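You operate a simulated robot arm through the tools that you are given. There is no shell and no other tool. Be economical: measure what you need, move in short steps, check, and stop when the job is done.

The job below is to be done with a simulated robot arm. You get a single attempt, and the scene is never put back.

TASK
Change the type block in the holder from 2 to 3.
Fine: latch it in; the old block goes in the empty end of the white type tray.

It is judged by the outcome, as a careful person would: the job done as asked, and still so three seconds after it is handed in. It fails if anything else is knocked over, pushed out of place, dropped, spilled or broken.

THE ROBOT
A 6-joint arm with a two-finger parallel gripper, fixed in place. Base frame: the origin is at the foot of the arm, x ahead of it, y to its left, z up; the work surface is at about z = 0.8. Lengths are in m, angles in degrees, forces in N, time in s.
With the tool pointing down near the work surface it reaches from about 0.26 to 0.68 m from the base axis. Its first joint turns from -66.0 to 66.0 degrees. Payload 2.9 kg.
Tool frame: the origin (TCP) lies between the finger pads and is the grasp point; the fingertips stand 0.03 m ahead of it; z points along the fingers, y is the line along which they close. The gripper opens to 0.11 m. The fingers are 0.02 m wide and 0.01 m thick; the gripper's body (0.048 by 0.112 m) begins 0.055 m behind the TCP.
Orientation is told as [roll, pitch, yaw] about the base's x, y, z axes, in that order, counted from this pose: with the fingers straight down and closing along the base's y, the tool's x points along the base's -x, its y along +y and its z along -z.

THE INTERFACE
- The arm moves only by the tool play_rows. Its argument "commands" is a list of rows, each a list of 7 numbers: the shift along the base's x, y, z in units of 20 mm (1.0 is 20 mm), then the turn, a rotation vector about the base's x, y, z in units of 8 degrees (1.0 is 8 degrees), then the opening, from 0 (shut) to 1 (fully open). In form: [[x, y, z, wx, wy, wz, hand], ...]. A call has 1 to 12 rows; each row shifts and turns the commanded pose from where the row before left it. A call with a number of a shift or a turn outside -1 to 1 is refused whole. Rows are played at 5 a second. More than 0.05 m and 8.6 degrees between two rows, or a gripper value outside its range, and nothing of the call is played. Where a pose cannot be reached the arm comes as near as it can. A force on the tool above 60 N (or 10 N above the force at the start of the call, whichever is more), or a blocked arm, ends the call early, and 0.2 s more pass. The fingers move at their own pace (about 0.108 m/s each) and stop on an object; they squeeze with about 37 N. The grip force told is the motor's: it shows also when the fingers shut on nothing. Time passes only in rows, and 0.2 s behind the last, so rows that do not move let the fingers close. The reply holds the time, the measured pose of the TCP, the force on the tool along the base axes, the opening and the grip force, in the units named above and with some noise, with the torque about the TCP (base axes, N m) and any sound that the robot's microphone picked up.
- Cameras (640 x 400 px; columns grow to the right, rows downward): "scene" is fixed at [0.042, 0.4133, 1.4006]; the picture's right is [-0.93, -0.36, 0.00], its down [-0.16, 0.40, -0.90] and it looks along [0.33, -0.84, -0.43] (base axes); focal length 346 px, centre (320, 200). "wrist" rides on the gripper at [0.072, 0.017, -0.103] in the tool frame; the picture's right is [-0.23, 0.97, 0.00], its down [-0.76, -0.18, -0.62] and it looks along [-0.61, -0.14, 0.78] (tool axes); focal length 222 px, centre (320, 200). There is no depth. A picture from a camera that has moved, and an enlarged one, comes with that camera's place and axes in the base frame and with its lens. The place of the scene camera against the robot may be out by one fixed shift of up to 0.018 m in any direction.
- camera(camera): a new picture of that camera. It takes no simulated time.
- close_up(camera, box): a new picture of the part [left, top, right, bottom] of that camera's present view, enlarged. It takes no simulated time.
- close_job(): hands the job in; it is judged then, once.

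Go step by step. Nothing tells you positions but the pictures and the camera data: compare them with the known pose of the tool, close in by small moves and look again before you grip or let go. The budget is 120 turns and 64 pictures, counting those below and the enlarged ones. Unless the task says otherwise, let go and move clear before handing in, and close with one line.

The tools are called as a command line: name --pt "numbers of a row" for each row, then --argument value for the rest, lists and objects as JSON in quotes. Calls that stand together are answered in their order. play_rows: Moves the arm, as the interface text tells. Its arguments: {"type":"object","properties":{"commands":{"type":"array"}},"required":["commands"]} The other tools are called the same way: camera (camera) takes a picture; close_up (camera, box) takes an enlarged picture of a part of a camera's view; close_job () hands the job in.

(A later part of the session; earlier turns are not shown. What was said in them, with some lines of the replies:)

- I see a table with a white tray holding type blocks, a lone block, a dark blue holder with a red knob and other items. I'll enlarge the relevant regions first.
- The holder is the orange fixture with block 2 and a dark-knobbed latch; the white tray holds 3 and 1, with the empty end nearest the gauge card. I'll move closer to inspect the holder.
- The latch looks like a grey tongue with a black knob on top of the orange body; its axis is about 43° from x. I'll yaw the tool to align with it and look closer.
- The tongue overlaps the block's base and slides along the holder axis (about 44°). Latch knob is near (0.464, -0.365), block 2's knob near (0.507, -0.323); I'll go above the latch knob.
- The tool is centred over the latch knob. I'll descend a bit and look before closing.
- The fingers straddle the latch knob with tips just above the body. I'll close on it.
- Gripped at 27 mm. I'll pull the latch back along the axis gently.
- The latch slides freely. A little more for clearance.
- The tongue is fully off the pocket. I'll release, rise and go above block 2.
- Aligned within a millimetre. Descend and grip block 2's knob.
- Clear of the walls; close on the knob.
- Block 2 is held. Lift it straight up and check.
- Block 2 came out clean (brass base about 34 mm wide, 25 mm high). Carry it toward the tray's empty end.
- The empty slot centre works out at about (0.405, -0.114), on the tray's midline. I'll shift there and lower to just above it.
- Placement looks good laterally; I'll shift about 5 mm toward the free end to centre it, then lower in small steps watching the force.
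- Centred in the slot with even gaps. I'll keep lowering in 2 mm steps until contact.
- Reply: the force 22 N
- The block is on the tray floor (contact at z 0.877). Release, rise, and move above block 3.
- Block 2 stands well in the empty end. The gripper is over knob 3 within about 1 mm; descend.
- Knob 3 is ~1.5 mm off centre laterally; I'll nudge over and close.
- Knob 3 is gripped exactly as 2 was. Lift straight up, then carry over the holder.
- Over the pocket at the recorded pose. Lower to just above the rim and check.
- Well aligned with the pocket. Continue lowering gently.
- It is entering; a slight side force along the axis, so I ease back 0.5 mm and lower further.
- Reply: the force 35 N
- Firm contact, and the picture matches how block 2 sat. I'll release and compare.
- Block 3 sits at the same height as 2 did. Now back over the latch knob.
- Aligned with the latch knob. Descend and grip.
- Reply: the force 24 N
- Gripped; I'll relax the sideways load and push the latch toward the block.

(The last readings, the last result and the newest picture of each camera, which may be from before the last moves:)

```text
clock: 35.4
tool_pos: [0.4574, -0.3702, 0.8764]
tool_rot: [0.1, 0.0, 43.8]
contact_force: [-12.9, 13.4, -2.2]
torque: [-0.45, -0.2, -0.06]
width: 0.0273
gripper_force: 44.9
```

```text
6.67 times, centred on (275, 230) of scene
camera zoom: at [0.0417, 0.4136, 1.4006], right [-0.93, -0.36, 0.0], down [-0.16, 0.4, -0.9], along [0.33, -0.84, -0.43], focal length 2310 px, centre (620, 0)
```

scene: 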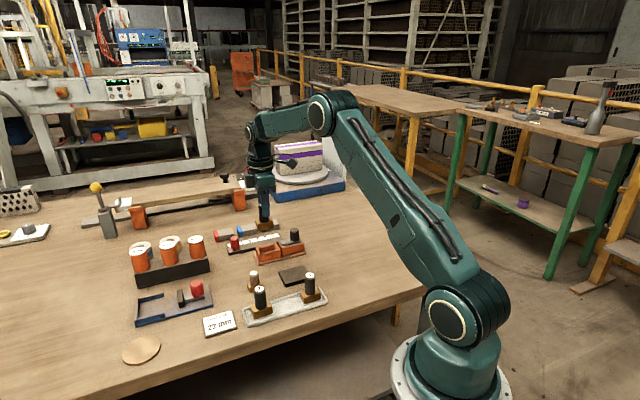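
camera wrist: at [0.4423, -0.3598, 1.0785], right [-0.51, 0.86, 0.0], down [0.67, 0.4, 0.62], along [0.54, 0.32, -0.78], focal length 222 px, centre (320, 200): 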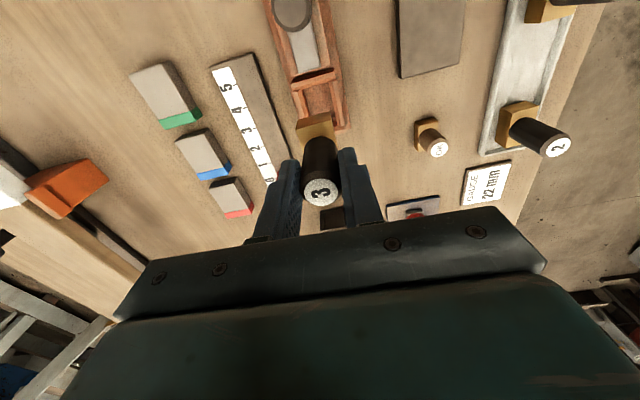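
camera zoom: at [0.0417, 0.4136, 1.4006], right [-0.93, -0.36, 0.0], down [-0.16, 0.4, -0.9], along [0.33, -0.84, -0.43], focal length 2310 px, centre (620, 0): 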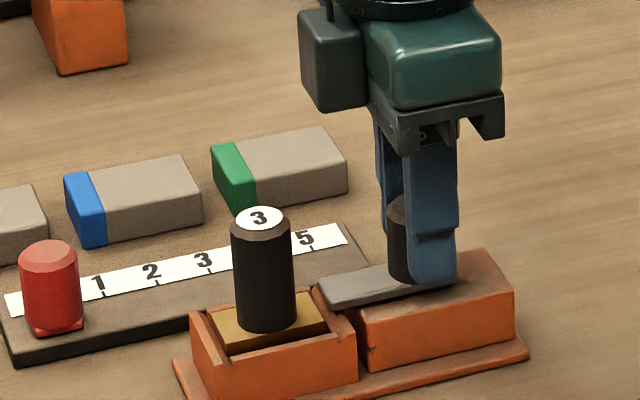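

The latch is moving; continue to its original position, with a slight lateral easing.

play_rows --pt "0.13 0.17 0 0 0 0 0" --pt "0.13 0.13 0 0 0 0 0" --pt "0.1 0.1 0 0 0 0 0"

close_up --camera "scene" --box '[230, 200, 320, 260]'

```text
clock: 36.2
tool_pos: [0.4629, -0.3636, 0.8785]
tool_rot: [0.1, 0.0, 43.6]
contact_force: [-9.4, 0.8, -9.1]
torque: [0.77, 0.05, 0.25]
width: 0.0273
gripper_force: 45.0
```

```text
6.67 times, centred on (275, 230) of scene
camera zoom: at [0.0419, 0.4132, 1.4007], right [-0.93, -0.36, 0.0], down [-0.16, 0.4, -0.9], along [0.33, -0.84, -0.43], focal length 2310 px, centre (620, 0)
```

zoom: 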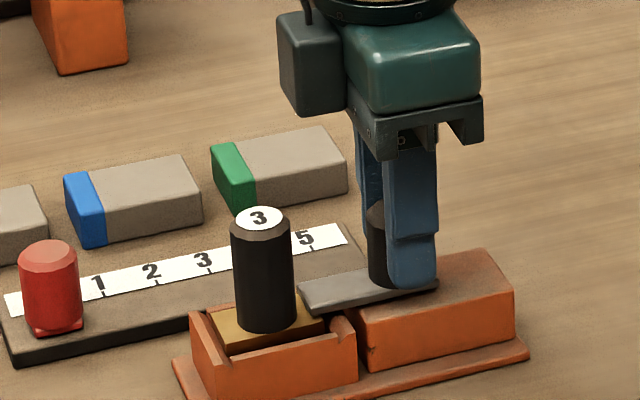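

The tongue is back over the block at the original mark. A small extra push to check it is at its stop.

play_rows --pt "0.08 0.08 0 0 0 0 0" --pt "0 0 0 0 0 0 0"

```text
clock: 36.8
tool_pos: [0.4632, -0.3635, 0.8772]
tool_rot: [0.0, 0.1, 43.3]
contact_force: [-22.2, -13.1, -10.0]
torque: [-0.55, -0.1, 0.0]
width: 0.0272
gripper_force: 44.7
```

It is against its stop, fully home. Relax, release and rise.

play_rows --pt "-0.06 -0.06 0 0 0 0 0" --pt "0 0 0 0 0 0 0.5" --pt "0 0 0 0 0 0 0.5" --pt "0 0 1 0 0 0 0.5" --pt "0 0 1 0 0 0 0.5" --pt "0 0 1 0 0 0 0.5" --pt "0 0 1 0 0 0 0.5" --pt "-0.5 0 1 0 0 0 0.5" --pt "-0.5 0 1 0 0 0 0.5"

close_up --camera "scene" --box '[230, 200, 320, 260]'

close_up --camera "wrist" --box '[240, 80, 420, 220]'

camera --camera "scene"

```text
clock: 38.8
tool_pos: [0.4443, -0.3631, 0.9982]
tool_rot: [0.0, -0.1, 43.7]
contact_force: [0.0, 0.4, -0.4]
torque: [-0.01, 0.02, -0.01]
width: 0.0549
gripper_force: 0.0
```

```text
6.67 times, centred on (275, 230) of scene
camera zoom: at [0.042, 0.4133, 1.4006], right [-0.93, -0.36, 0.0], down [-0.16, 0.4, -0.9], along [0.33, -0.84, -0.43], focal length 2310 px, centre (620, 0)
```

zoom: 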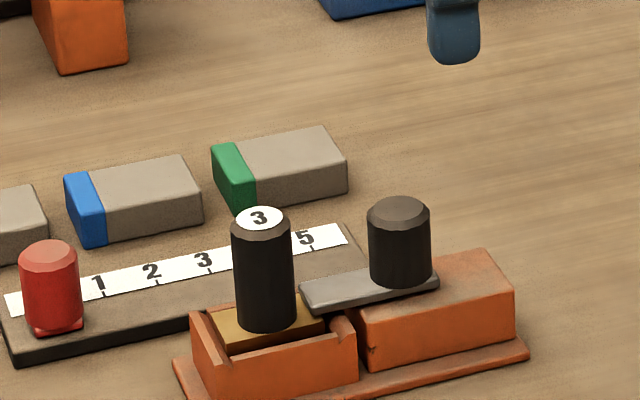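

```text
2.86 times, centred on (330, 150) of wrist
camera zoom: at [0.379, -0.4017, 1.1007], right [-0.51, 0.86, 0.0], down [0.67, 0.4, 0.62], along [0.54, 0.32, -0.78], focal length 635 px, centre (291, 343)
```

zoom: 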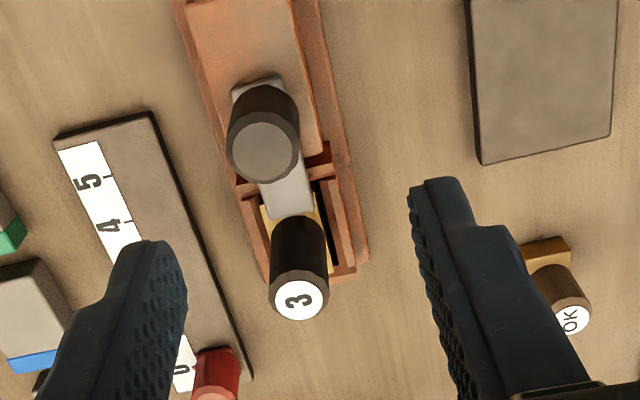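

```text
19 pictures are left
```

scene: 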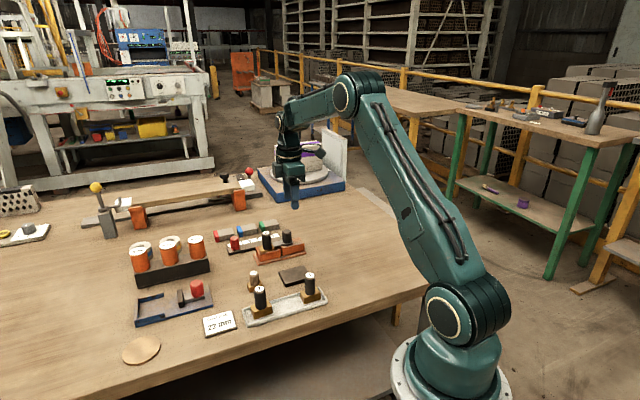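

Block 3 is in the holder with the latch back exactly where it started. Block 2 stands in the formerly empty end of the tray, nothing else has moved, and the arm is clear, so I'm handing in.

close_job

```text
The job is handed in.
```

The holder now has type block 3, latched in, and block 2 is in the empty end of the white tray.
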